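You operate a simulated robot arm through the tools that you are given. There is no shell and no other tool.

Carry out the task below with a simulated robot arm. There is one attempt and no reset: what you move stays moved.

JOB
Slide both saddles to the yellow marks, lay the red length in and close the catches.
Fine: the length from the blue rail; fold both catches down over it.

Only the result counts: the job must be done as asked and must still hold three seconds after the hand-in. Knocking over, shifting, dropping, spilling or breaking anything else fails it. Flat cloth is picked up by pressing the open fingertips on it (5 to 10 N) and closing them slowly along it; thin cloth reads only 2 to 8 mm in the jaws.

ROBOT AND FRAMES
A 6-joint arm with a two-finger parallel gripper, fixed in place. Base frame: the origin is at the foot of the arm, x ahead of it, y to its left, z up; the work surface is at about z = 0. Lengths are in m, angles in rad, forces in N, time in s.
With the tool pointing down near the work surface it reaches from about 0.16 to 0.42 m from the base axis. Its first joint turns from -1.152 to 1.152 rad. Payload 1.57 kg.
Tool frame: the origin (TCP) lies between the finger pads and is the grasp point; the fingertips stand 0.03 m ahead of it; z points along the fingers, y is the line along which they close. Largest opening 0.08 m; finger width 0.017, thickness 0.012; the body of the gripper, 0.04 by 0.082 m, starts 0.08 m behind the TCP.
Orientation is that of the tool frame in the base frame, as [roll, pitch, yaw] about the fixed x, y, z axes, in that order (R = Rz(yaw) Ry(pitch) Rx(roll)). With the fingers straight down and closing along the base's y, the tool's x points along the base's -x, its y along +y and its z along -z.

CONTROLS
- The arm moves only by the tool apply_moves. Its argument "targets" is one flat list of numbers, 7 for each row, row after row: the gripper command, from -1 (fully open) to 1 (shut), values between in proportion, then the shift along the tool's x, y, z in m, then the turn, a rotation vector about the tool's x, y, z in degrees. In form: [grip, tx, ty, tz, rx, ry, rz, grip, tx, ty, tz, rx, ry, rz, ...]. A call has 1 to 20 rows; each row shifts and turns the commanded pose from where the row before left it, along the tool's axes as they then stand. Each row takes 0.2 s and may step no farther than 0.05 m and 0.15 rad from the row before; otherwise, or with a gripper value out of range, the whole call is refused. A pose out of reach is approached as far as the arm can. The call stops where the force on the tool passes 40 N (or 10 N more than at its start, if that is more) or the arm is blocked; 0.2 s more then pass. The fingers move at their own pace (about 0.153 m/s each) and stop on an object; they squeeze with about 35 N. The grip force told is the motor's: it shows also when the fingers shut on nothing. Time passes only in rows, and 0.2 s behind the last, so rows that do not move let the fingers close. The reply holds the time, the measured pose of the TCP, the force on the tool along the base axes, the opening and the grip force, in the units named above and with some noise, with the torque about the TCP (base axes, N m) and any sound that the robot's microphone picked up.
- Cameras (640 x 400 px; columns grow to the right, rows downward): "scene" is fixed at [0.0467, -0.3292, 0.4178]; the picture's right is [0.84, -0.54, 0.00], its down [-0.34, -0.54, -0.77] and it looks along [0.41, 0.65, -0.64] (base axes); focal length 280 px, centre (320, 200). "wrist" rides on the gripper at [0.072, -0.007, -0.122] in the tool frame; the picture's right is [0.09, 1.00, 0.00], its down [-0.84, 0.08, -0.54] and it looks along [-0.54, 0.05, 0.84] (tool axes); focal length 238 px, centre (320, 200). There is no depth. A picture from a camera that has moved, and an enlarged one, comes with that camera's place and axes in the base frame and with its lens.
- camera(camera): a new picture of that camera. No time passes.
- zoom(camera, box): a new picture of the part [left, top, right, bottom] of that camera's present view, enlarged. No time passes.
- hand_in(): hands the job in; it is judged then, once.

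Nothing tells you positions but the pictures and the camera data. Unless the task says otherwise, let go and move clear before handing in.

The tools are called after "Emit:" as name(argument=value, ...) on one line, values as JSON. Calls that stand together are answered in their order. apply_moves: Moves the arm, as the interface text tells. Its arguments: {"type":"object","properties":{"targets":{"type":"array","items":{"type":"number"}}},"required":["targets"]} The other tools are called the same way: camera (camera) takes a picture; zoom (camera, box) takes an enlarged picture of a part of a camera's view; hand_in () hands the job in.

At the start:

```text
clock: 0.0
ee_pos: [0.2762, -0.0506, 0.2322]
tool_rot: [-3.14, 0.002, 3.14]
ft_force: [0.3, -0.4, 0.3]
torque: [0.01, 0.01, -0.02]
finger_gap: 0.0798
finger_force: 0.1
```

scene: 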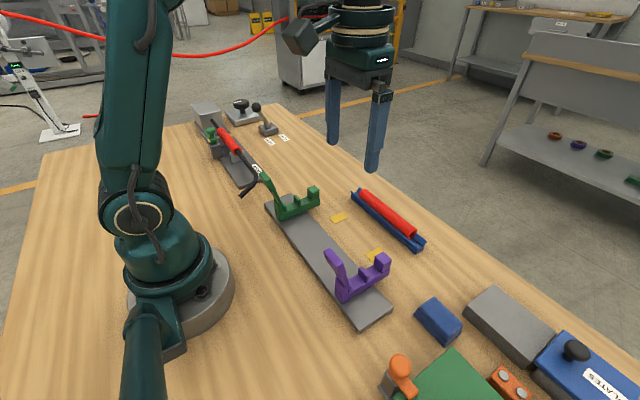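
wrist: 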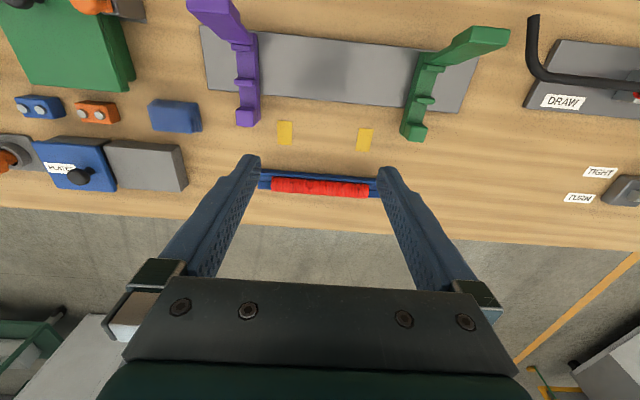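

I see a grey rail with a purple and a green saddle, two yellow marks beside it, and a red length lying in a blue rail. I'll look closer before moving.

Emit:
zoom(camera="scene", box=[240, 160, 440, 340])

Emit:
zoom(camera="wrist", box=[180, 0, 520, 210])

Emit:
zoom(camera="scene", box=[180, 80, 340, 220])

```text
2.22 times, centred on (340, 250) of scene
camera zoom: at [0.0467, -0.3292, 0.4178], right [0.84, -0.54, 0.0], down [-0.34, -0.54, -0.77], along [0.41, 0.65, -0.64], focal length 622 px, centre (276, 89)
```

zoom: 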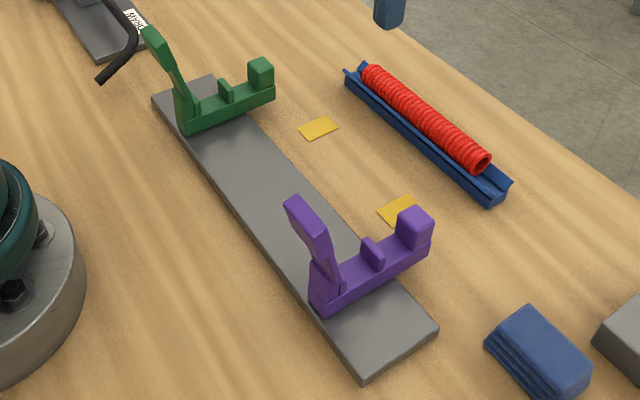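

```text
1.88 times, centred on (350, 105) of wrist
camera zoom: at [0.2021, -0.0572, 0.3535], right [-0.09, 1.0, 0.0], down [0.84, 0.08, 0.54], along [0.54, 0.05, -0.84], focal length 449 px, centre (264, 379)
```

zoom: 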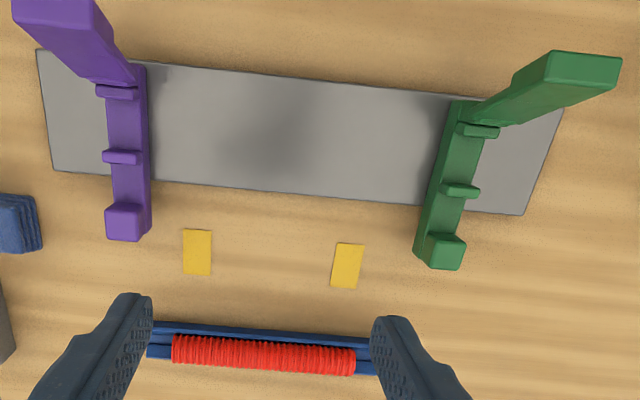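

```text
2.86 times, centred on (260, 150) of scene
camera zoom: at [0.0467, -0.3292, 0.4178], right [0.84, -0.54, 0.0], down [-0.34, -0.54, -0.77], along [0.41, 0.65, -0.64], focal length 799 px, centre (491, 343)
```

zoom: 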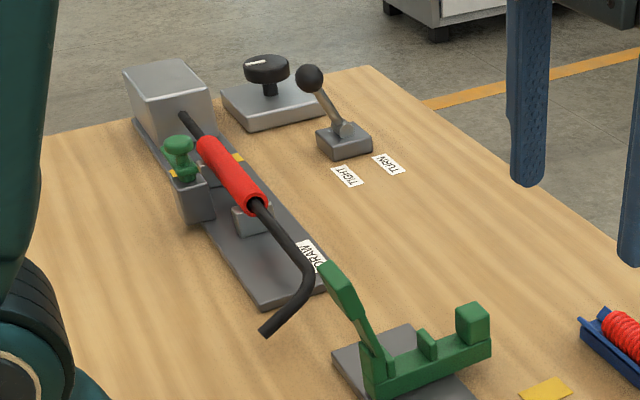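

The rail lies along y at about x 0.19–0.26. The marks are near y -0.10 and +0.02, and the red length is near x 0.384. I'll zoom in on the saddles to get their shape and position.

Emit:
zoom(camera="scene", box=[310, 235, 406, 311])

Emit:
zoom(camera="scene", box=[250, 160, 346, 230])

Emit:
zoom(camera="wrist", box=[180, 0, 300, 140])

Emit:
zoom(camera="wrist", box=[390, 10, 520, 150])

Emit:
zoom(camera="scene", box=[330, 170, 440, 260])

Emit:
zoom(camera="wrist", box=[240, 110, 400, 210])

```text
5.26 times, centred on (358, 273) of scene
camera zoom: at [0.0467, -0.3292, 0.4178], right [0.84, -0.54, 0.0], down [-0.34, -0.54, -0.77], along [0.41, 0.65, -0.64], focal length 1472 px, centre (120, -184)
```

zoom: 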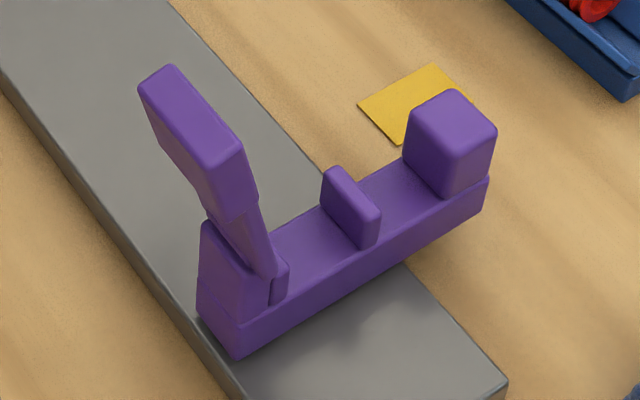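

```text
5.71 times, centred on (298, 195) of scene
camera zoom: at [0.0467, -0.3292, 0.4178], right [0.84, -0.54, 0.0], down [-0.34, -0.54, -0.77], along [0.41, 0.65, -0.64], focal length 1598 px, centre (446, 229)
```

zoom: 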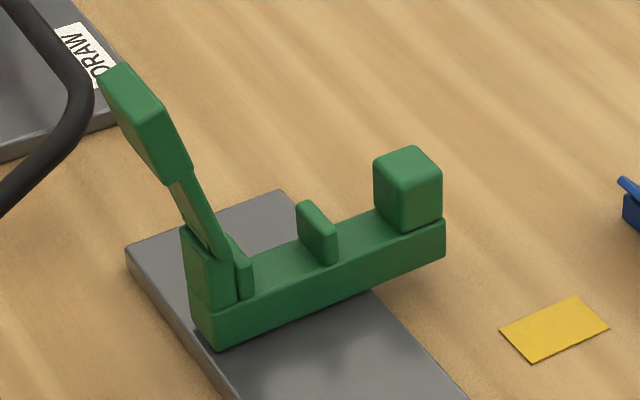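

```text
2.86 times, centred on (240, 70) of wrist
camera zoom: at [0.2021, -0.0572, 0.3535], right [-0.09, 1.0, 0.0], down [0.84, 0.08, 0.54], along [0.54, 0.05, -0.84], focal length 681 px, centre (549, 571)
```

zoom: 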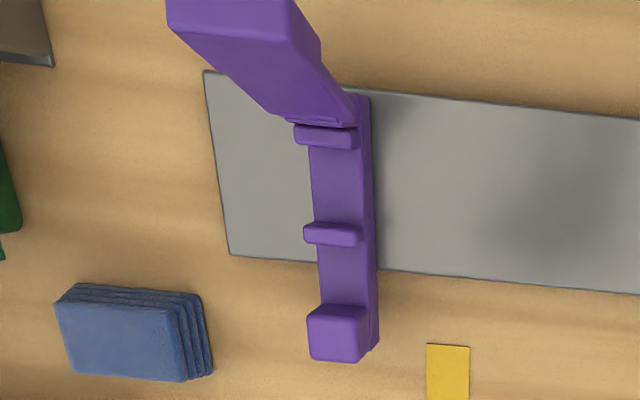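

```text
2.86 times, centred on (455, 80) of wrist
camera zoom: at [0.2021, -0.0572, 0.3535], right [-0.09, 1.0, 0.0], down [0.84, 0.08, 0.54], along [0.54, 0.05, -0.84], focal length 681 px, centre (-66, 543)
```

zoom: 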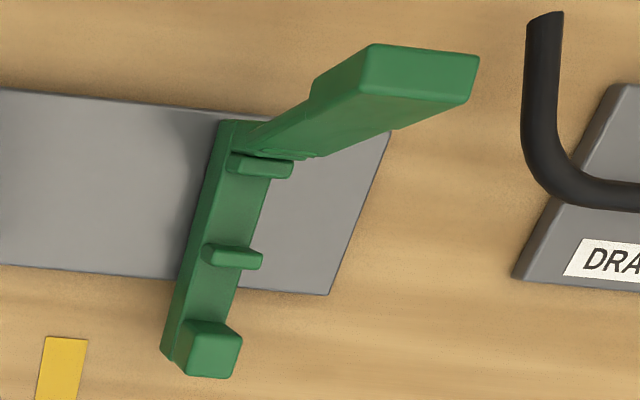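

```text
4.44 times, centred on (385, 215) of scene
camera zoom: at [0.0467, -0.3292, 0.4178], right [0.84, -0.54, 0.0], down [-0.34, -0.54, -0.77], along [0.41, 0.65, -0.64], focal length 1243 px, centre (31, 133)
```

zoom: 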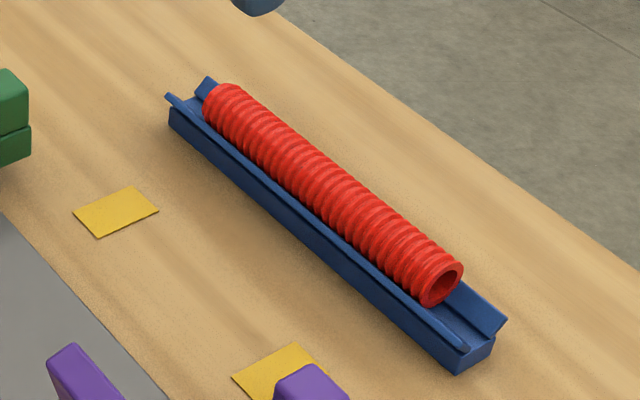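

```text
4.00 times, centred on (320, 160) of wrist
camera zoom: at [0.2021, -0.0572, 0.3535], right [-0.09, 1.0, 0.0], down [0.84, 0.08, 0.54], along [0.54, 0.05, -0.84], focal length 953 px, centre (320, 360)
```

zoom: 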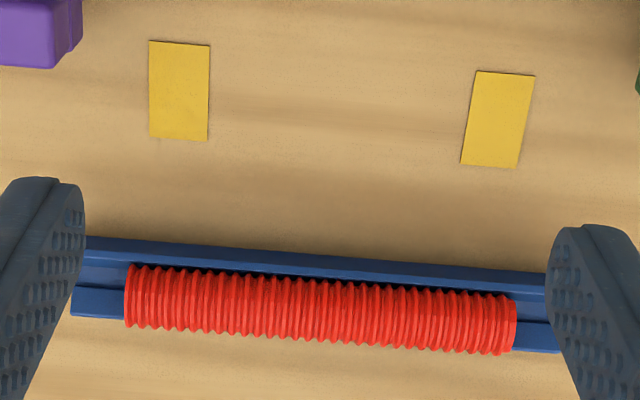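

Purple sits at about y -0.141 and needs +0.041. Green sits at about y +0.080 and needs -0.060. I'll open the fingers partway and hover over the purple end block, then check.

Emit:
apply_moves(targets=[-0.2, -0.003, -0.03, 0.0, 0, 0, 0, -0.2, -0.003, -0.03, 0.0, 0, 0, 0, -0.2, -0.003, -0.03, 0.03, 0, 0, 0, -0.2, 0, 0, 0.04, 0, 0, 0, -0.2, 0, 0, 0.03, 0, 0, 0, -0.2, 0, 0, 0, 0, 0, 0])

Emit:
camera(camera="wrist")

Emit:
camera(camera="scene")

```text
clock: 1.4
ee_pos: [0.2836, -0.1416, 0.1301]
tool_rot: [-3.14, 0.002, 3.14]
ft_force: [0.4, -0.3, -0.1]
torque: [-0.04, 0.0, 0.0]
finger_gap: 0.0481
finger_force: 0.0
```

```text
taken
camera wrist: at [0.2115, -0.1475, 0.2525], right [-0.09, 1.0, 0.0], down [0.84, 0.08, 0.54], along [0.54, 0.05, -0.84], focal length 238 px, centre (320, 200)
```

wrist: 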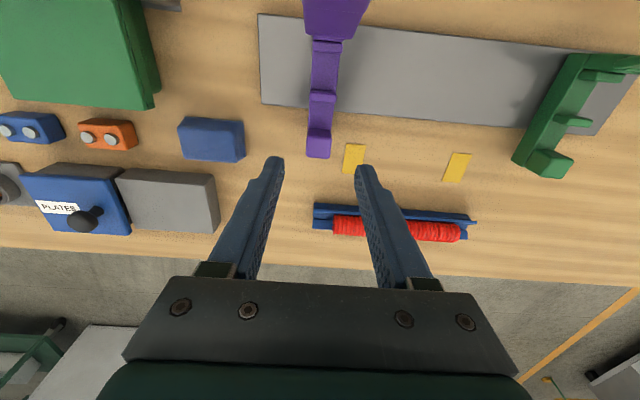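

```text
taken
```

scene: 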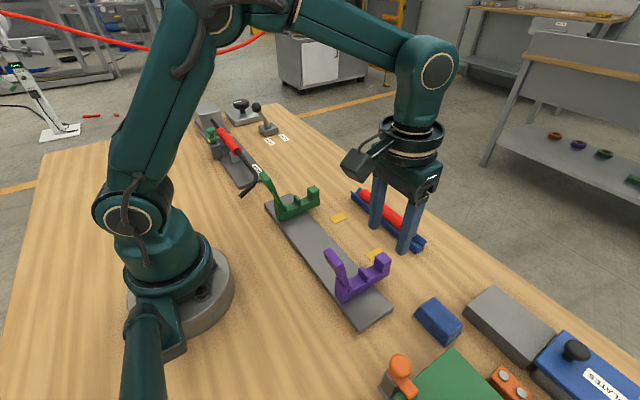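

The fingers are centred over the purple block. I'm going down to straddle it, then gripping.

Emit:
apply_moves(targets=[-0.2, -0.002, 0, 0.03, 0, 0, 0, -0.2, 0, 0, 0.03, 0, 0, 0, -0.2, 0, 0, 0.018, 0, 0, 0, -0.2, 0, 0, 0, 0, 0, 0])

Emit:
camera(camera="wrist")

Emit:
zoom(camera="scene", box=[310, 220, 430, 310])

```text
clock: 2.4
ee_pos: [0.2873, -0.1418, 0.0524]
tool_rot: [-3.142, 0.002, 3.14]
ft_force: [0.1, 0.5, -0.3]
torque: [-0.02, -0.02, 0.01]
finger_gap: 0.0479
finger_force: 0.0
```

```text
taken
camera wrist: at [0.2136, -0.1474, 0.1755], right [-0.09, 1.0, 0.0], down [0.84, 0.08, 0.54], along [0.54, 0.05, -0.84], focal length 238 px, centre (320, 200)
```

wrist: 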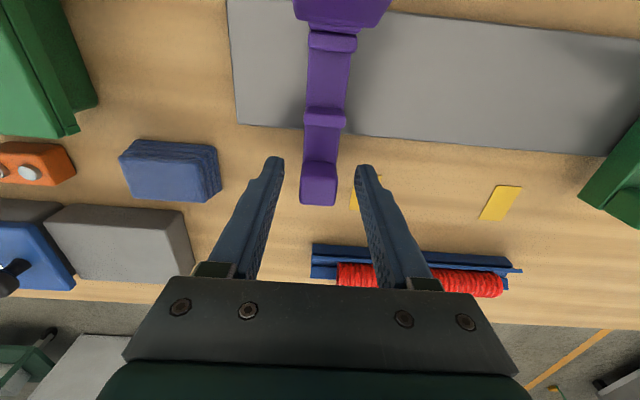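

```text
4.44 times, centred on (370, 265) of scene
camera zoom: at [0.0467, -0.3292, 0.4178], right [0.84, -0.54, 0.0], down [-0.34, -0.54, -0.77], along [0.41, 0.65, -0.64], focal length 1243 px, centre (98, -89)
```

zoom: 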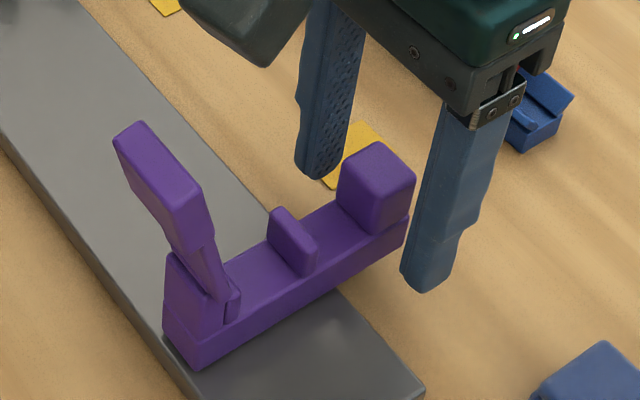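

The fingers straddle the block cleanly, so I'm closing on it.

Emit:
apply_moves(targets=[0.3, 0, 0, 0, 0, 0, 0, 0.6, 0, 0, 0, 0, 0, 0, 0.6, 0, 0, 0, 0, 0, 0])

Emit:
camera(camera="wrist")

```text
clock: 3.2
ee_pos: [0.2863, -0.1405, 0.0534]
tool_rot: [-3.14, 0.0, 3.139]
ft_force: [1.2, -0.5, -3.2]
torque: [0.25, -0.12, 0.09]
finger_gap: 0.0217
finger_force: 34.8
```

```text
taken
camera wrist: at [0.2136, -0.1474, 0.1756], right [-0.09, 1.0, 0.0], down [0.84, 0.08, 0.54], along [0.54, 0.05, -0.84], focal length 238 px, centre (320, 200)
```

wrist: 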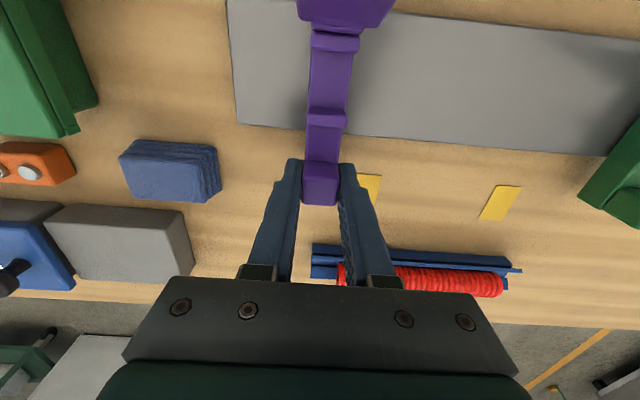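

I have a firm grip at 0.0217 m, with the saddle centred at about y -0.1405. I'm sliding it +y in small steps.

Emit:
apply_moves(targets=[0.6, 0, 0.004, 0, 0, 0, 0, 0.6, 0, 0.006, 0, 0, 0, 0, 0.6, 0, 0.008, 0, 0, 0, 0, 0.6, 0, 0.008, 0, 0, 0, 0, 0.6, 0, 0.008, 0, 0, 0, 0, 0.6, 0, 0.0045, 0, 0, 0, 0, 0.6, 0, 0, 0, 0, 0, 0])

Emit:
camera(camera="wrist")

Emit:
zoom(camera="scene", box=[310, 200, 430, 310])

```text
clock: 4.8
ee_pos: [0.2871, -0.1019, 0.0532]
tool_rot: [3.141, 0.002, 3.139]
ft_force: [5.7, -0.9, -16.2]
torque: [0.07, -0.63, -0.01]
finger_gap: 0.0218
finger_force: 34.8
```

```text
taken
camera wrist: at [0.2135, -0.1087, 0.1757], right [-0.09, 1.0, 0.0], down [0.84, 0.08, 0.54], along [0.54, 0.05, -0.84], focal length 238 px, centre (320, 200)
```

wrist: 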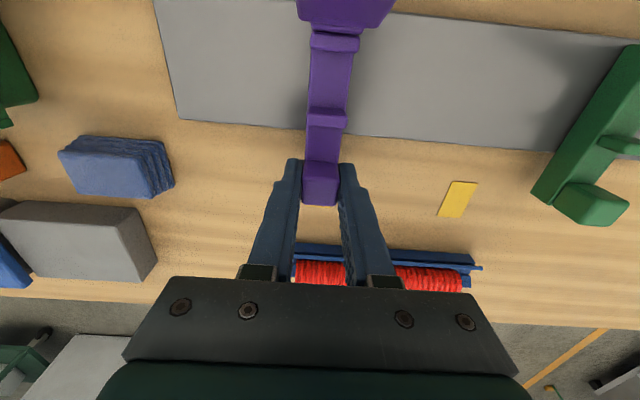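

```text
3.64 times, centred on (370, 255) of scene
camera zoom: at [0.0468, -0.3292, 0.4177], right [0.84, -0.54, 0.0], down [-0.34, -0.54, -0.77], along [0.41, 0.65, -0.64], focal length 1017 px, centre (138, 0)
```

zoom: 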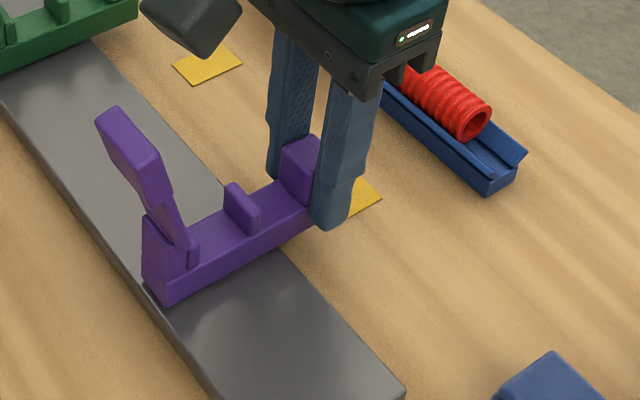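

The saddle is at about y -0.1018. I'm nudging it the last 1.8 mm, then releasing and lifting to check it against the mark.

Emit:
apply_moves(targets=[0.6, 0, 0.0018, 0, 0, 0, 0, 0.6, 0, 0, 0, 0, 0, 0, 0.6, 0, 0, 0, 0, 0, 0])

Emit:
zoom(camera="wrist", box=[260, 80, 500, 230])

```text
clock: 5.6
ee_pos: [0.2875, -0.1004, 0.054]
tool_rot: [-3.141, 0.004, -3.141]
ft_force: [9.9, -0.1, -13.5]
torque: [0.23, 0.24, 0.09]
finger_gap: 0.0217
finger_force: 33.9
```

```text
2.67 times, centred on (380, 155) of wrist
camera zoom: at [0.2134, -0.1071, 0.1757], right [-0.09, 1.0, 0.0], down [0.84, 0.08, 0.54], along [0.54, 0.05, -0.84], focal length 636 px, centre (160, 320)
```

zoom: 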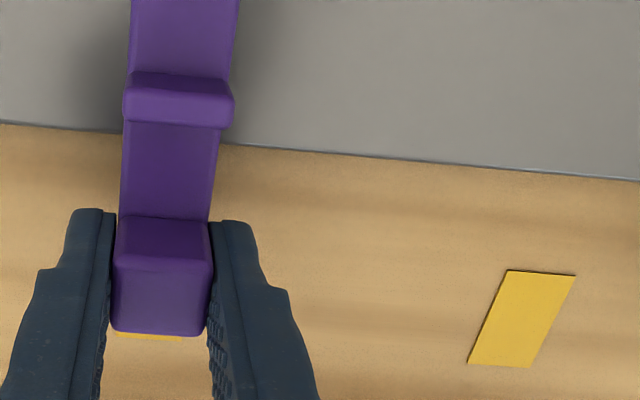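

The measured position is about y -0.1003. I'm releasing and lifting to check the alignment.

Emit:
apply_moves(targets=[0.2, 0, 0, 0, 0, 0, 0, -0.2, 0, 0, 0, 0, 0, 0, -0.2, 0, 0, -0.03, 0, 0, 0, -0.2, 0, 0, -0.04, 0, 0, 0, -0.2, 0, 0, -0.04, 0, 0, 0, -0.2, 0, 0, 0, 0, 0, 0])

Emit:
zoom(camera="wrist", box=[240, 50, 480, 200])

Emit:
zoom(camera="scene", box=[310, 210, 410, 290])

```text
clock: 7.0
ee_pos: [0.2864, -0.0999, 0.1627]
tool_rot: [3.141, 0.002, 3.139]
ft_force: [-0.2, -1.0, 0.9]
torque: [0.0, -0.01, -0.03]
finger_gap: 0.0479
finger_force: 0.0
```

```text
2.67 times, centred on (360, 125) of wrist
camera zoom: at [0.2127, -0.1074, 0.2852], right [-0.09, 1.0, 0.0], down [0.84, 0.08, 0.54], along [0.54, 0.05, -0.84], focal length 636 px, centre (213, 400)
```

zoom: 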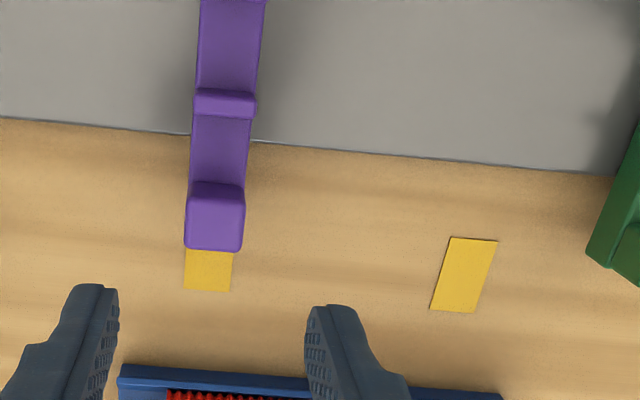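

```text
5.00 times, centred on (360, 250) of scene
camera zoom: at [0.0467, -0.3292, 0.4178], right [0.84, -0.54, 0.0], down [-0.34, -0.54, -0.77], along [0.41, 0.65, -0.64], focal length 1399 px, centre (120, -50)
```

zoom: 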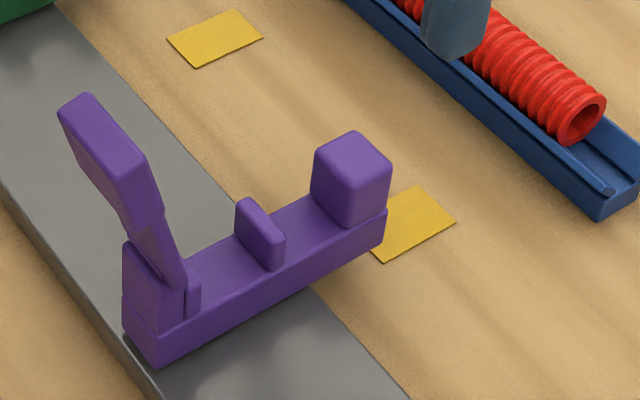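

Purple is at y ≈ -0.0998 and its mark at about -0.0995, so that is on target. Next I'm moving over the green saddle's end block.

Emit:
apply_moves(targets=[-0.2, 0, 0.03, 0, 0, 0, 0, -0.2, 0, 0.03, 0, 0, 0, 0, -0.2, 0, 0.03, 0, 0, 0, 0, -0.2, 0, 0.03, 0, 0, 0, 0, -0.2, 0, 0.03, 0, 0, 0, 0, -0.2, 0, 0.03, 0, 0, 0, 0, -0.2, 0, 0, 0.03, 0, 0, 0, -0.2, 0, 0, 0, 0, 0, 0])

Emit:
camera(camera="wrist")

Emit:
zoom(camera="scene", box=[250, 120, 370, 230])

```text
clock: 8.8
ee_pos: [0.2877, 0.0801, 0.1319]
tool_rot: [3.141, 0.001, 3.14]
ft_force: [0.5, -0.1, 0.4]
torque: [-0.02, -0.02, -0.01]
finger_gap: 0.0479
finger_force: 0.1
```

```text
taken
camera wrist: at [0.2136, 0.0742, 0.2548], right [-0.09, 1.0, 0.0], down [0.84, 0.08, 0.54], along [0.54, 0.05, -0.84], focal length 238 px, centre (320, 200)
```

wrist: 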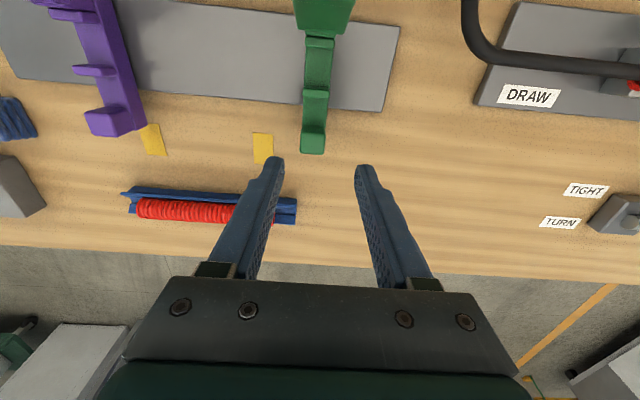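

```text
3.64 times, centred on (310, 175) of scene
camera zoom: at [0.0467, -0.3292, 0.4178], right [0.84, -0.54, 0.0], down [-0.34, -0.54, -0.77], along [0.41, 0.65, -0.64], focal length 1017 px, centre (356, 291)
```

zoom: 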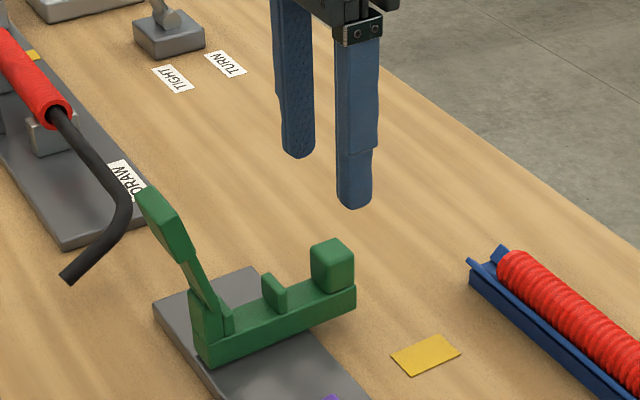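

Green reads at about y 0.076–0.079. I'll shift 3 mm, descend and grip.

Emit:
apply_moves(targets=[-0.2, 0, -0.003, 0.03, 0, 0, 0, -0.2, 0, 0, 0.03, 0, 0, 0, -0.2, 0, 0, 0.018, 0, 0, 0, -0.2, 0, 0, 0, 0, 0, 0])

Emit:
camera(camera="wrist")

```text
clock: 9.8
ee_pos: [0.2865, 0.0762, 0.0557]
tool_rot: [-3.142, 0.002, 3.14]
ft_force: [0.4, 0.2, 0.1]
torque: [-0.01, 0.04, -0.02]
finger_gap: 0.0479
finger_force: 0.1
```

```text
taken
camera wrist: at [0.2139, 0.0703, 0.177], right [-0.09, 1.0, 0.0], down [0.84, 0.08, 0.54], along [0.54, 0.05, -0.84], focal length 238 px, centre (320, 200)
```

wrist: 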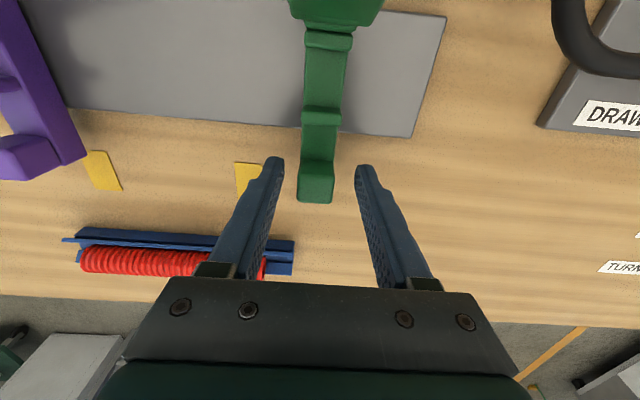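

Well centred. I'm closing on the green block.

Emit:
apply_moves(targets=[0.3, 0, -0.001, 0, 0, 0, 0, 0.6, 0, -0.001, 0, 0, 0, 0, 0.6, 0, 0, 0, 0, 0, 0])

Emit:
camera(camera="wrist")

```text
clock: 10.6
ee_pos: [0.2864, 0.0747, 0.0546]
tool_rot: [3.141, 0.001, 3.141]
ft_force: [4.7, 0.3, -8.4]
torque: [0.24, 0.16, 0.1]
finger_gap: 0.0214
finger_force: 34.3
```

```text
taken
camera wrist: at [0.2137, 0.0681, 0.1771], right [-0.09, 1.0, 0.0], down [0.84, 0.08, 0.54], along [0.54, 0.05, -0.84], focal length 238 px, centre (320, 200)
```

wrist: 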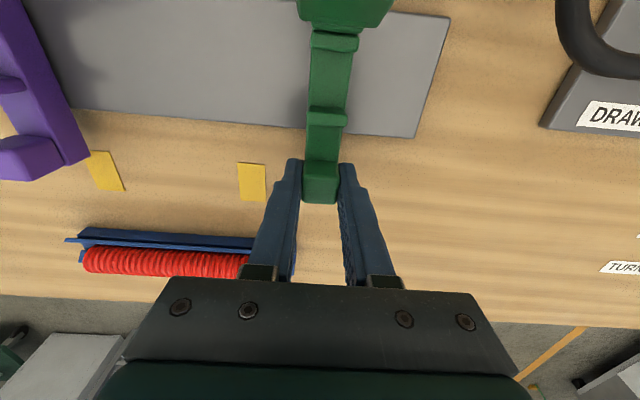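

Green is gripped at y ≈ 0.075, and its mark is at about y 0.0205. I'm sliding it -y.

Emit:
apply_moves(targets=[0.6, 0, -0.004, 0, 0, 0, 0, 0.6, 0, -0.006, 0, 0, 0, 0, 0.6, 0, -0.008, 0, 0, 0, 0, 0.6, 0, -0.008, 0, 0, 0, 0, 0.6, 0, -0.008, 0, 0, 0, 0, 0.6, 0, -0.008, 0, 0, 0, 0, 0.6, 0, -0.008, 0, 0, 0, 0, 0.6, 0, -0.0045, 0, 0, 0, 0, 0.6, 0, 0, 0, 0, 0, 0])

Emit:
zoom(camera="wrist", box=[200, 80, 440, 230])

Emit:
zoom(camera="scene", box=[270, 150, 390, 250])

```text
clock: 12.6
ee_pos: [0.2871, 0.0195, 0.0551]
tool_rot: [-3.141, 0.002, 3.139]
ft_force: [7.5, -0.2, -18.6]
torque: [0.23, -0.55, 0.06]
finger_gap: 0.0214
finger_force: 34.8
```

```text
2.67 times, centred on (320, 155) of wrist
camera zoom: at [0.2134, 0.0131, 0.1777], right [-0.09, 1.0, 0.0], down [0.84, 0.08, 0.54], along [0.54, 0.05, -0.84], focal length 636 px, centre (320, 320)
```

zoom: 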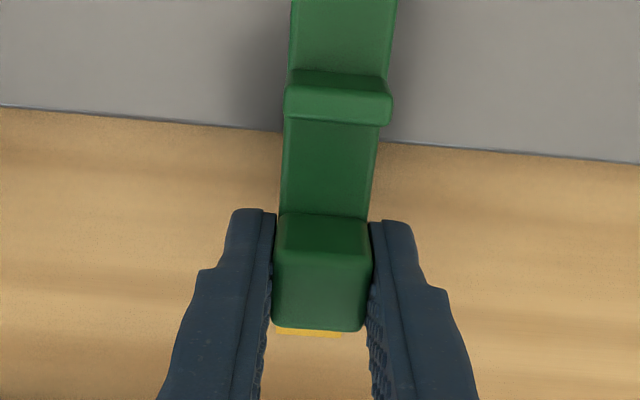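

```text
4.00 times, centred on (330, 200) of scene
camera zoom: at [0.0468, -0.3292, 0.4178], right [0.84, -0.54, 0.0], down [-0.34, -0.54, -0.77], along [0.41, 0.65, -0.64], focal length 1119 px, centre (280, 200)
```

zoom: 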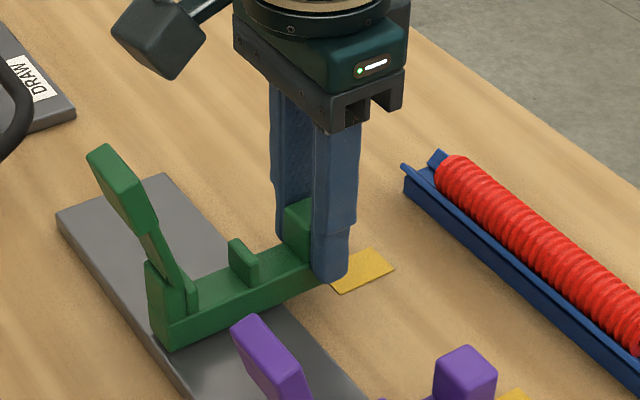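

It's at y ≈ 0.020. I'm releasing and lifting to check.

Emit:
apply_moves(targets=[0.2, 0, 0, 0, 0, 0, 0, -0.2, 0, 0, 0, 0, 0, 0, -0.2, 0, 0, -0.03, 0, 0, 0, -0.2, 0, 0, -0.04, 0, 0, 0, -0.2, 0, 0, -0.04, 0, 0, 0, -0.2, 0, 0, 0, 0, 0, 0])

Emit:
zoom(camera="wrist", box=[200, 60, 440, 210])

Emit:
zoom(camera="scene", box=[270, 170, 370, 250])

Emit:
camera(camera="wrist")

```text
clock: 14.0
ee_pos: [0.2862, 0.0199, 0.1649]
tool_rot: [-3.141, 0.002, 3.14]
ft_force: [0.3, -0.4, -0.2]
torque: [0.0, 0.0, -0.01]
finger_gap: 0.048
finger_force: 0.1
```

```text
2.67 times, centred on (320, 135) of wrist
camera zoom: at [0.2134, 0.0135, 0.2876], right [-0.09, 1.0, 0.0], down [0.84, 0.08, 0.54], along [0.54, 0.05, -0.84], focal length 636 px, centre (320, 373)
```

zoom: 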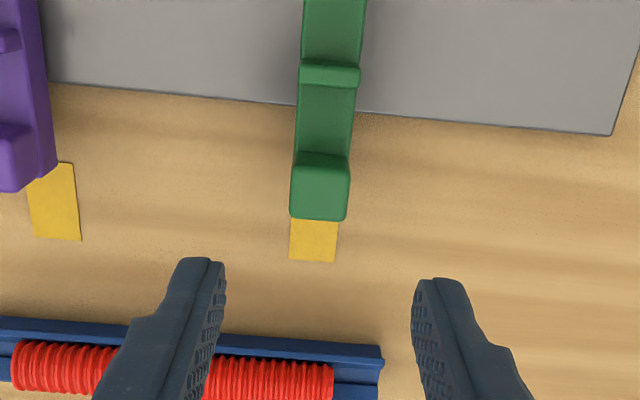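

```text
5.00 times, centred on (320, 210) of scene
camera zoom: at [0.0467, -0.3292, 0.4178], right [0.84, -0.54, 0.0], down [-0.34, -0.54, -0.77], along [0.41, 0.65, -0.64], focal length 1399 px, centre (320, 150)
```

zoom: 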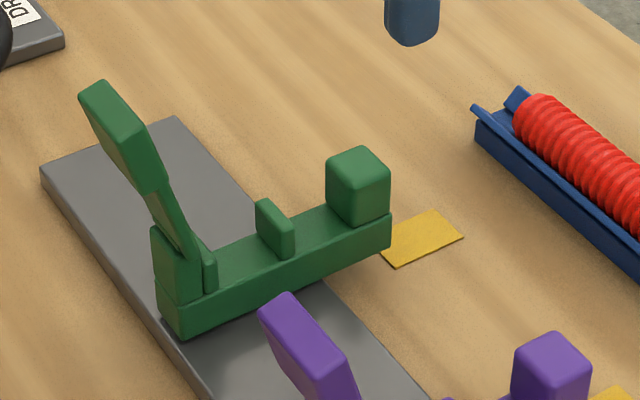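

```text
taken
camera wrist: at [0.2134, 0.0135, 0.2876], right [-0.09, 1.0, 0.0], down [0.84, 0.08, 0.54], along [0.54, 0.05, -0.84], focal length 238 px, centre (320, 200)
```

wrist: 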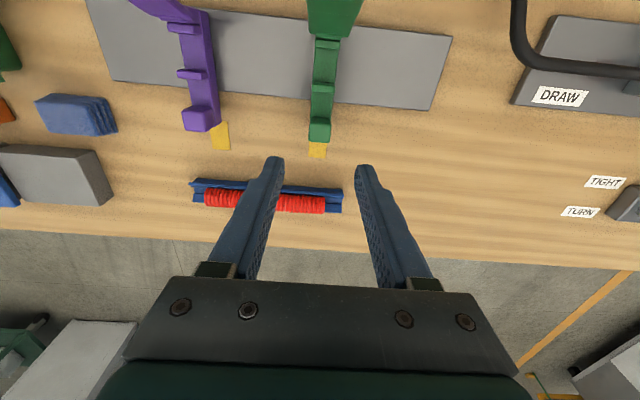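

Both look aligned. I'll zoom further to confirm the green one to the millimetre, and look at the red length and its rail.

Emit:
zoom(camera="scene", box=[330, 195, 370, 225])

Emit:
zoom(camera="scene", box=[365, 230, 405, 260])

Emit:
zoom(camera="scene", box=[390, 205, 440, 255])

Emit:
zoom(camera="wrist", box=[170, 90, 360, 220])

```text
13.33 times, centred on (350, 210) of scene
camera zoom: at [0.0467, -0.3292, 0.4178], right [0.84, -0.54, 0.0], down [-0.34, -0.54, -0.77], along [0.41, 0.65, -0.64], focal length 3730 px, centre (-80, 67)
```

zoom: 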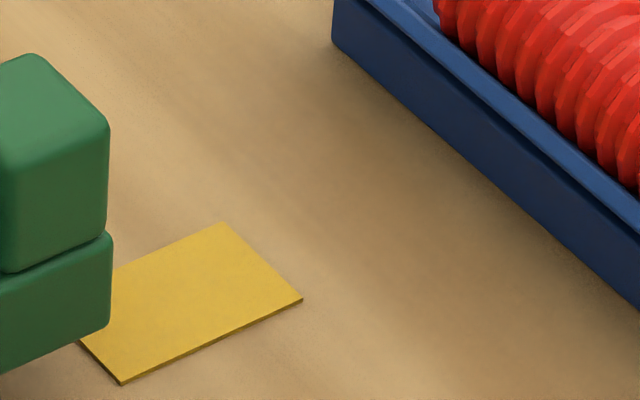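

```text
13.33 times, centred on (385, 245) of scene
camera zoom: at [0.0467, -0.3292, 0.4178], right [0.84, -0.54, 0.0], down [-0.34, -0.54, -0.77], along [0.41, 0.65, -0.64], focal length 3730 px, centre (-547, -400)
```

zoom: 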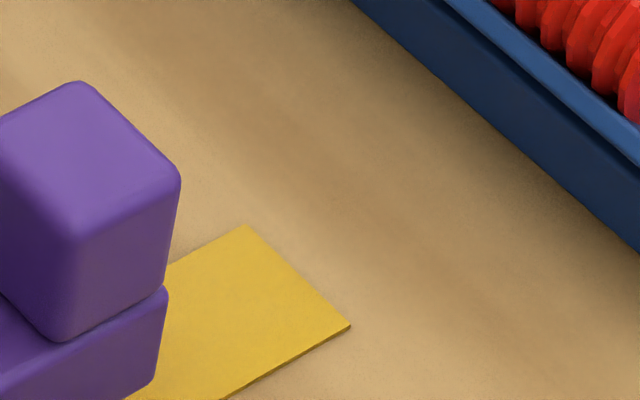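

```text
8.00 times, centred on (415, 230) of scene
camera zoom: at [0.0467, -0.3292, 0.4178], right [0.84, -0.54, 0.0], down [-0.34, -0.54, -0.77], along [0.41, 0.65, -0.64], focal length 2238 px, centre (-440, -40)
```

zoom: 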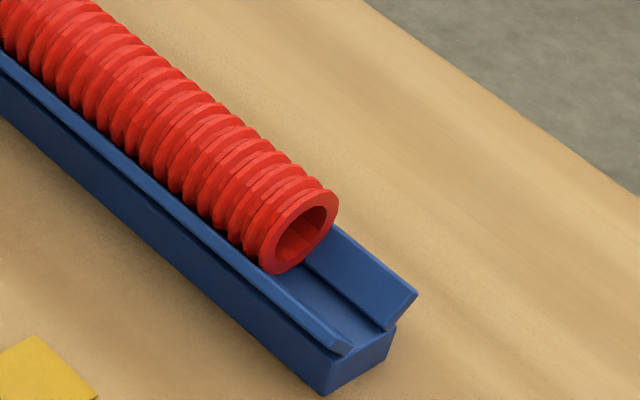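

```text
3.08 times, centred on (265, 155) of wrist
camera zoom: at [0.2134, 0.0135, 0.2876], right [-0.09, 1.0, 0.0], down [0.84, 0.08, 0.54], along [0.54, 0.05, -0.84], focal length 733 px, centre (489, 338)
```

zoom: 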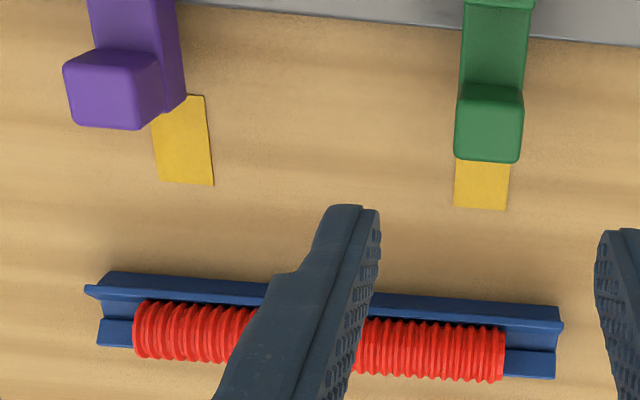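

Both saddles match their marks to about 1 mm. Now I'm going up between them and turning the tool 90° so the fingers close across the red length.

Emit:
apply_moves(targets=[-0.3, 0, -0.03, -0.025, 0, 0, 0, -0.3, 0, -0.03, -0.01, 0, 0, 0, -0.3, 0, 0, 0, 0, 0, -8.2, -0.3, 0, 0, 0, 0, 0, -8.2, -0.3, 0, 0, 0, 0, 0, -8.2, -0.3, 0, 0, 0, 0, 0, -8.2, -0.3, 0, 0, 0, 0, 0, -8.2, -0.3, 0, 0, 0, 0, 0, -8.2, -0.3, 0, 0, 0, 0, 0, -8.2, -0.3, 0, 0, 0, 0, 0, -8.2, -0.3, 0, 0, 0, 0, 0, -8.2, -0.3, 0, 0, 0, 0, 0, -8.2, -0.3, 0, 0, 0, 0, 0, -8, -0.3, 0, 0, 0, 0, 0, 0])

Emit:
camera(camera="wrist")

Emit:
camera(camera="scene")

```text
clock: 17.0
ee_pos: [0.2865, -0.0399, 0.2007]
tool_rot: [-3.139, 0.001, -1.572]
ft_force: [0.1, -0.6, -0.8]
torque: [-0.02, -0.03, -0.01]
finger_gap: 0.0522
finger_force: 0.1
```

```text
taken
camera wrist: at [0.2917, -0.1119, 0.323], right [-1.0, -0.09, 0.0], down [-0.08, 0.84, 0.54], along [-0.05, 0.54, -0.84], focal length 238 px, centre (320, 200)
```

wrist: 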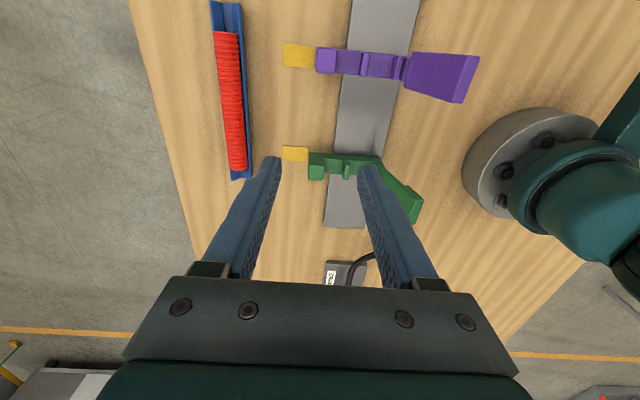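

```text
taken
```

scene: 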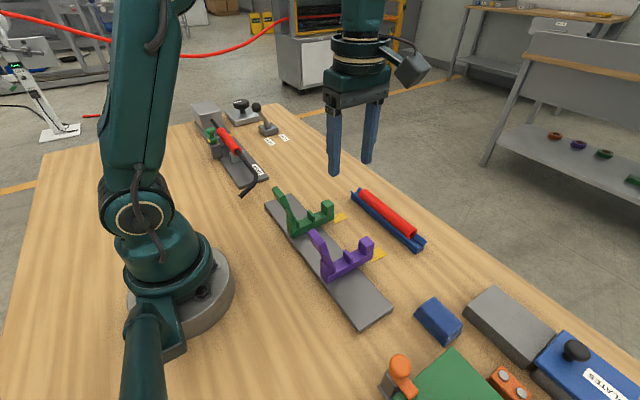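

The turn worked. From here the camera looks almost straight down on the purple saddle, so I'll measure the seat and the tube now.

Emit:
zoom(camera="wrist", box=[270, 20, 430, 120])

Emit:
zoom(camera="wrist", box=[190, 0, 350, 190])

Emit:
zoom(camera="scene", box=[305, 220, 385, 290])

```text
4.00 times, centred on (350, 70) of wrist
camera zoom: at [0.2917, -0.1119, 0.323], right [-1.0, -0.09, 0.0], down [-0.08, 0.84, 0.54], along [-0.05, 0.54, -0.84], focal length 953 px, centre (200, 720)
```

zoom: 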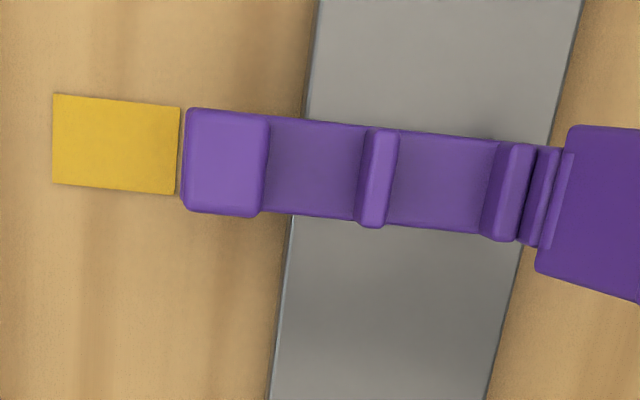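

```text
2.11 times, centred on (270, 95) of wrist
camera zoom: at [0.2917, -0.1119, 0.323], right [-1.0, -0.09, 0.0], down [-0.08, 0.84, 0.54], along [-0.05, 0.54, -0.84], focal length 502 px, centre (425, 421)
```

zoom: 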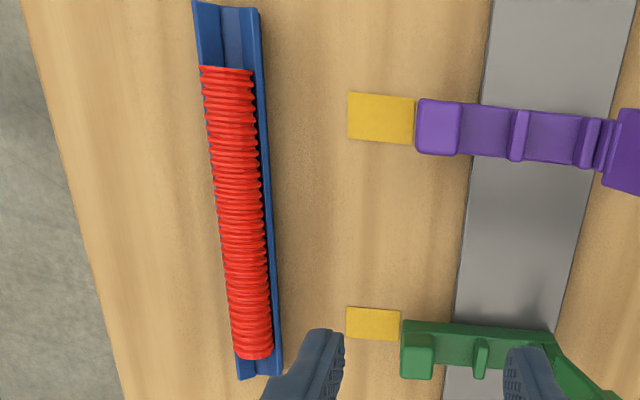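

```text
5.71 times, centred on (345, 255) of scene
camera zoom: at [0.0467, -0.3292, 0.4178], right [0.84, -0.54, 0.0], down [-0.34, -0.54, -0.77], along [0.41, 0.65, -0.64], focal length 1598 px, centre (177, -114)
```

zoom: 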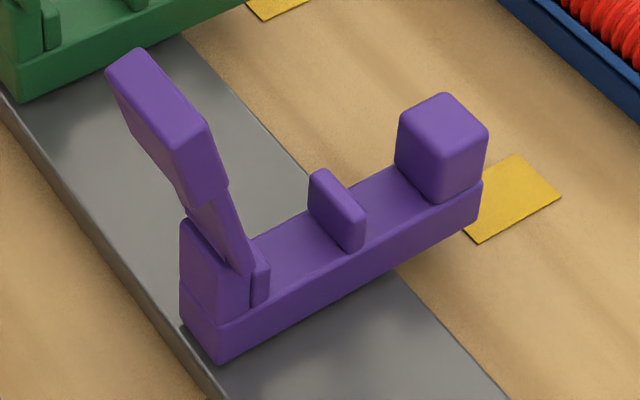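

The seat is centred at x ≈ 0.228, with a gap of about 0.029 and its floor at z ≈ 0.032. The tube is at x ≈ 0.390, y from -0.116 to +0.036. I'm moving above the tube's middle.

Emit:
apply_moves(targets=[-0.3, 0, -0.035, 0, 0, 0, 0, -0.3, 0, -0.035, 0, 0, 0, 0, -0.3, 0, -0.033, 0.03, 0, 0, 0, -0.3, 0, 0, 0.03, 0, 0, 0, -0.3, 0, 0, 0.03, 0, 0, 0, -0.3, 0, 0, 0, 0, 0, 0])

Emit:
camera(camera="wrist")

Emit:
zoom(camera="scene", box=[320, 130, 460, 260])

```text
clock: 18.4
ee_pos: [0.3835, -0.039, 0.1056]
tool_rot: [-3.14, -0.001, -1.573]
ft_force: [0.1, -0.4, -0.5]
torque: [0.03, 0.02, 0.02]
finger_gap: 0.0519
finger_force: 0.1
out of reach, approached as far as the arm can: row 3
```

```text
taken
camera wrist: at [0.3885, -0.1112, 0.2296], right [-1.0, -0.09, 0.0], down [-0.08, 0.84, 0.54], along [-0.05, 0.54, -0.84], focal length 238 px, centre (320, 200)
```

wrist: 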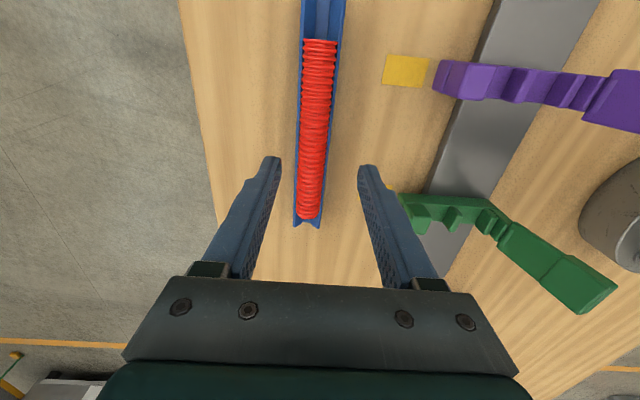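

```text
3.08 times, centred on (390, 195) of scene
camera zoom: at [0.0467, -0.3292, 0.4178], right [0.84, -0.54, 0.0], down [-0.34, -0.54, -0.77], along [0.41, 0.65, -0.64], focal length 861 px, centre (105, 215)
```

zoom: 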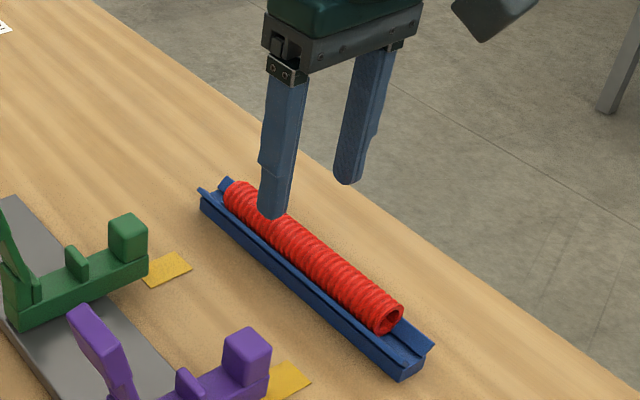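

It stopped 6 mm short in x because reach is smaller at that height. I'm descending and correcting x by +5 mm.

Emit:
apply_moves(targets=[-0.3, 0, -0.002, 0.012, 0, 0, 0, -0.3, 0, -0.003, 0.012, 0, 0, 0, -0.3, 0, 0, 0.005, 0, 0, 0, -0.3, 0, 0, 0, 0, 0, 0])

Emit:
camera(camera="wrist")

Emit:
zoom(camera="scene", box=[340, 160, 440, 250])

```text
clock: 19.4
ee_pos: [0.3886, -0.04, 0.079]
tool_rot: [-3.14, -0.002, -1.573]
ft_force: [0.0, -0.4, 0.1]
torque: [0.02, -0.02, 0.01]
finger_gap: 0.0519
finger_force: 0.1
```

```text
taken
camera wrist: at [0.3936, -0.1117, 0.2008], right [-1.0, -0.09, 0.0], down [-0.08, 0.84, 0.54], along [-0.05, 0.54, -0.84], focal length 238 px, centre (320, 200)
```

wrist: 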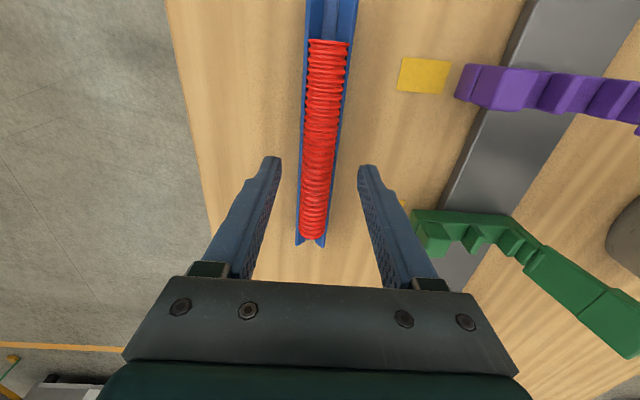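

```text
4.44 times, centred on (390, 205) of scene
camera zoom: at [0.0467, -0.3292, 0.4178], right [0.84, -0.54, 0.0], down [-0.34, -0.54, -0.77], along [0.41, 0.65, -0.64], focal length 1243 px, centre (9, 178)
```

zoom: 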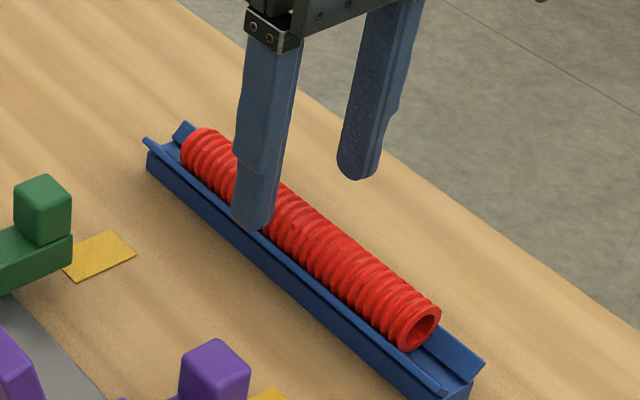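

Emit:
zoom(camera="wrist", box=[270, 0, 370, 120])

Emit:
zoom(camera="wrist", box=[260, 120, 380, 260])

```text
3.33 times, centred on (320, 60) of wrist
camera zoom: at [0.3936, -0.1117, 0.2008], right [-1.0, -0.09, 0.0], down [-0.08, 0.84, 0.54], along [-0.05, 0.54, -0.84], focal length 794 px, centre (320, 667)
```

zoom: 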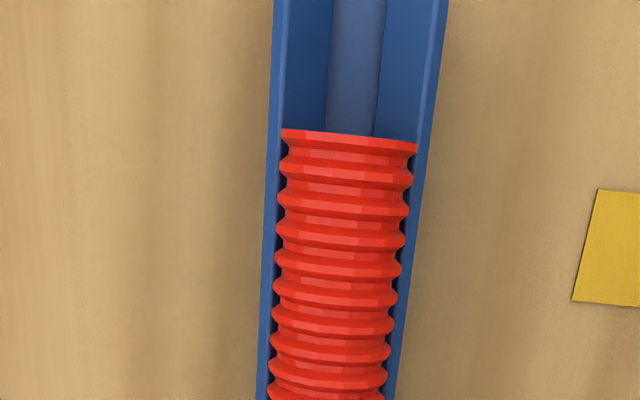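

```text
2.86 times, centred on (320, 190) of wrist
camera zoom: at [0.3936, -0.1117, 0.2008], right [-1.0, -0.09, 0.0], down [-0.08, 0.84, 0.54], along [-0.05, 0.54, -0.84], focal length 681 px, centre (320, 229)
```

zoom: 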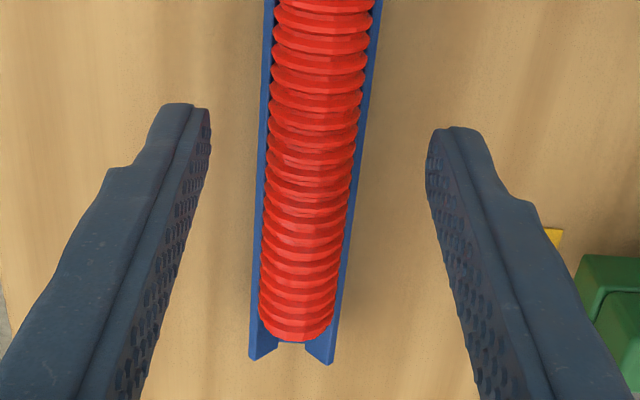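

The tube is centred between the fingers, about 25 mm across at x ≈ 0.3888. I'm lowering until the tips are just above the rail walls, then closing gently.

Emit:
apply_moves(targets=[-0.3, 0, 0, 0.012, 0, 0, 0, -0.3, 0, 0, 0.012, 0, 0, 0, -0.3, 0, 0, 0, 0, 0, 0])

Emit:
zoom(camera="scene", box=[340, 160, 440, 250])

```text
clock: 20.2
ee_pos: [0.3897, -0.0405, 0.0547]
tool_rot: [-3.139, 0.002, -1.572]
ft_force: [0.1, 0.2, -0.1]
torque: [0.03, 0.02, 0.0]
finger_gap: 0.0521
finger_force: 0.0
```

```text
4.44 times, centred on (390, 205) of scene
camera zoom: at [0.0467, -0.3292, 0.4178], right [0.84, -0.54, 0.0], down [-0.34, -0.54, -0.77], along [0.41, 0.65, -0.64], focal length 1243 px, centre (9, 178)
```

zoom: 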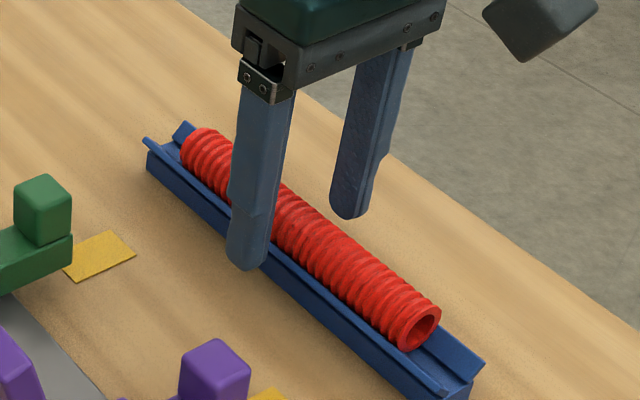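

Emit:
apply_moves(targets=[0.0, 0, 0, 0, 0, 0, 0, 0.3, 0, 0, 0, 0, 0, 0, 0.5, 0, 0, 0, 0, 0, 0, 0.5, 0, 0, 0, 0, 0, 0])

Emit:
zoom(camera="scene", box=[340, 160, 440, 250])

Emit:
camera(camera="wrist")

```text
clock: 21.2
ee_pos: [0.3889, -0.0406, 0.0553]
tool_rot: [-3.14, 0.0, -1.571]
ft_force: [3.9, -0.1, 2.0]
torque: [-0.07, -0.11, 0.29]
finger_gap: 0.0214
finger_force: 33.9
```

```text
4.44 times, centred on (390, 205) of scene
camera zoom: at [0.0467, -0.3292, 0.4178], right [0.84, -0.54, 0.0], down [-0.34, -0.54, -0.77], along [0.41, 0.65, -0.64], focal length 1243 px, centre (9, 178)
```

zoom: 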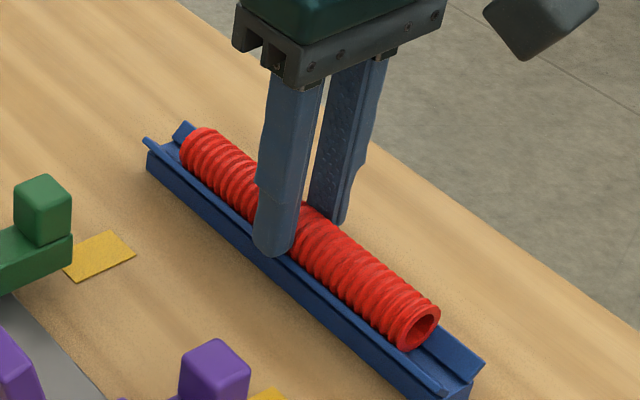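

```text
taken
camera wrist: at [0.394, -0.112, 0.1773], right [-1.0, -0.09, 0.0], down [-0.08, 0.84, 0.54], along [-0.05, 0.54, -0.84], focal length 238 px, centre (320, 200)
```

wrist: 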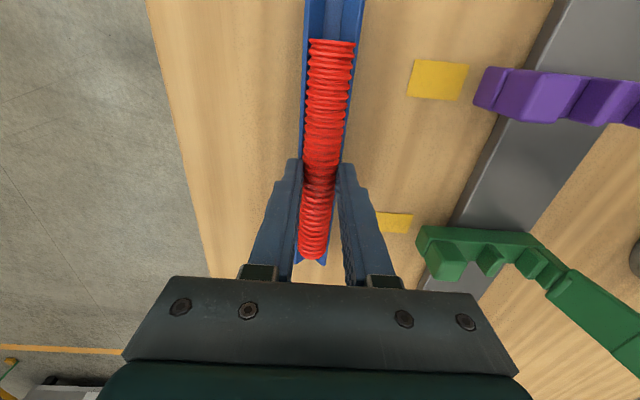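

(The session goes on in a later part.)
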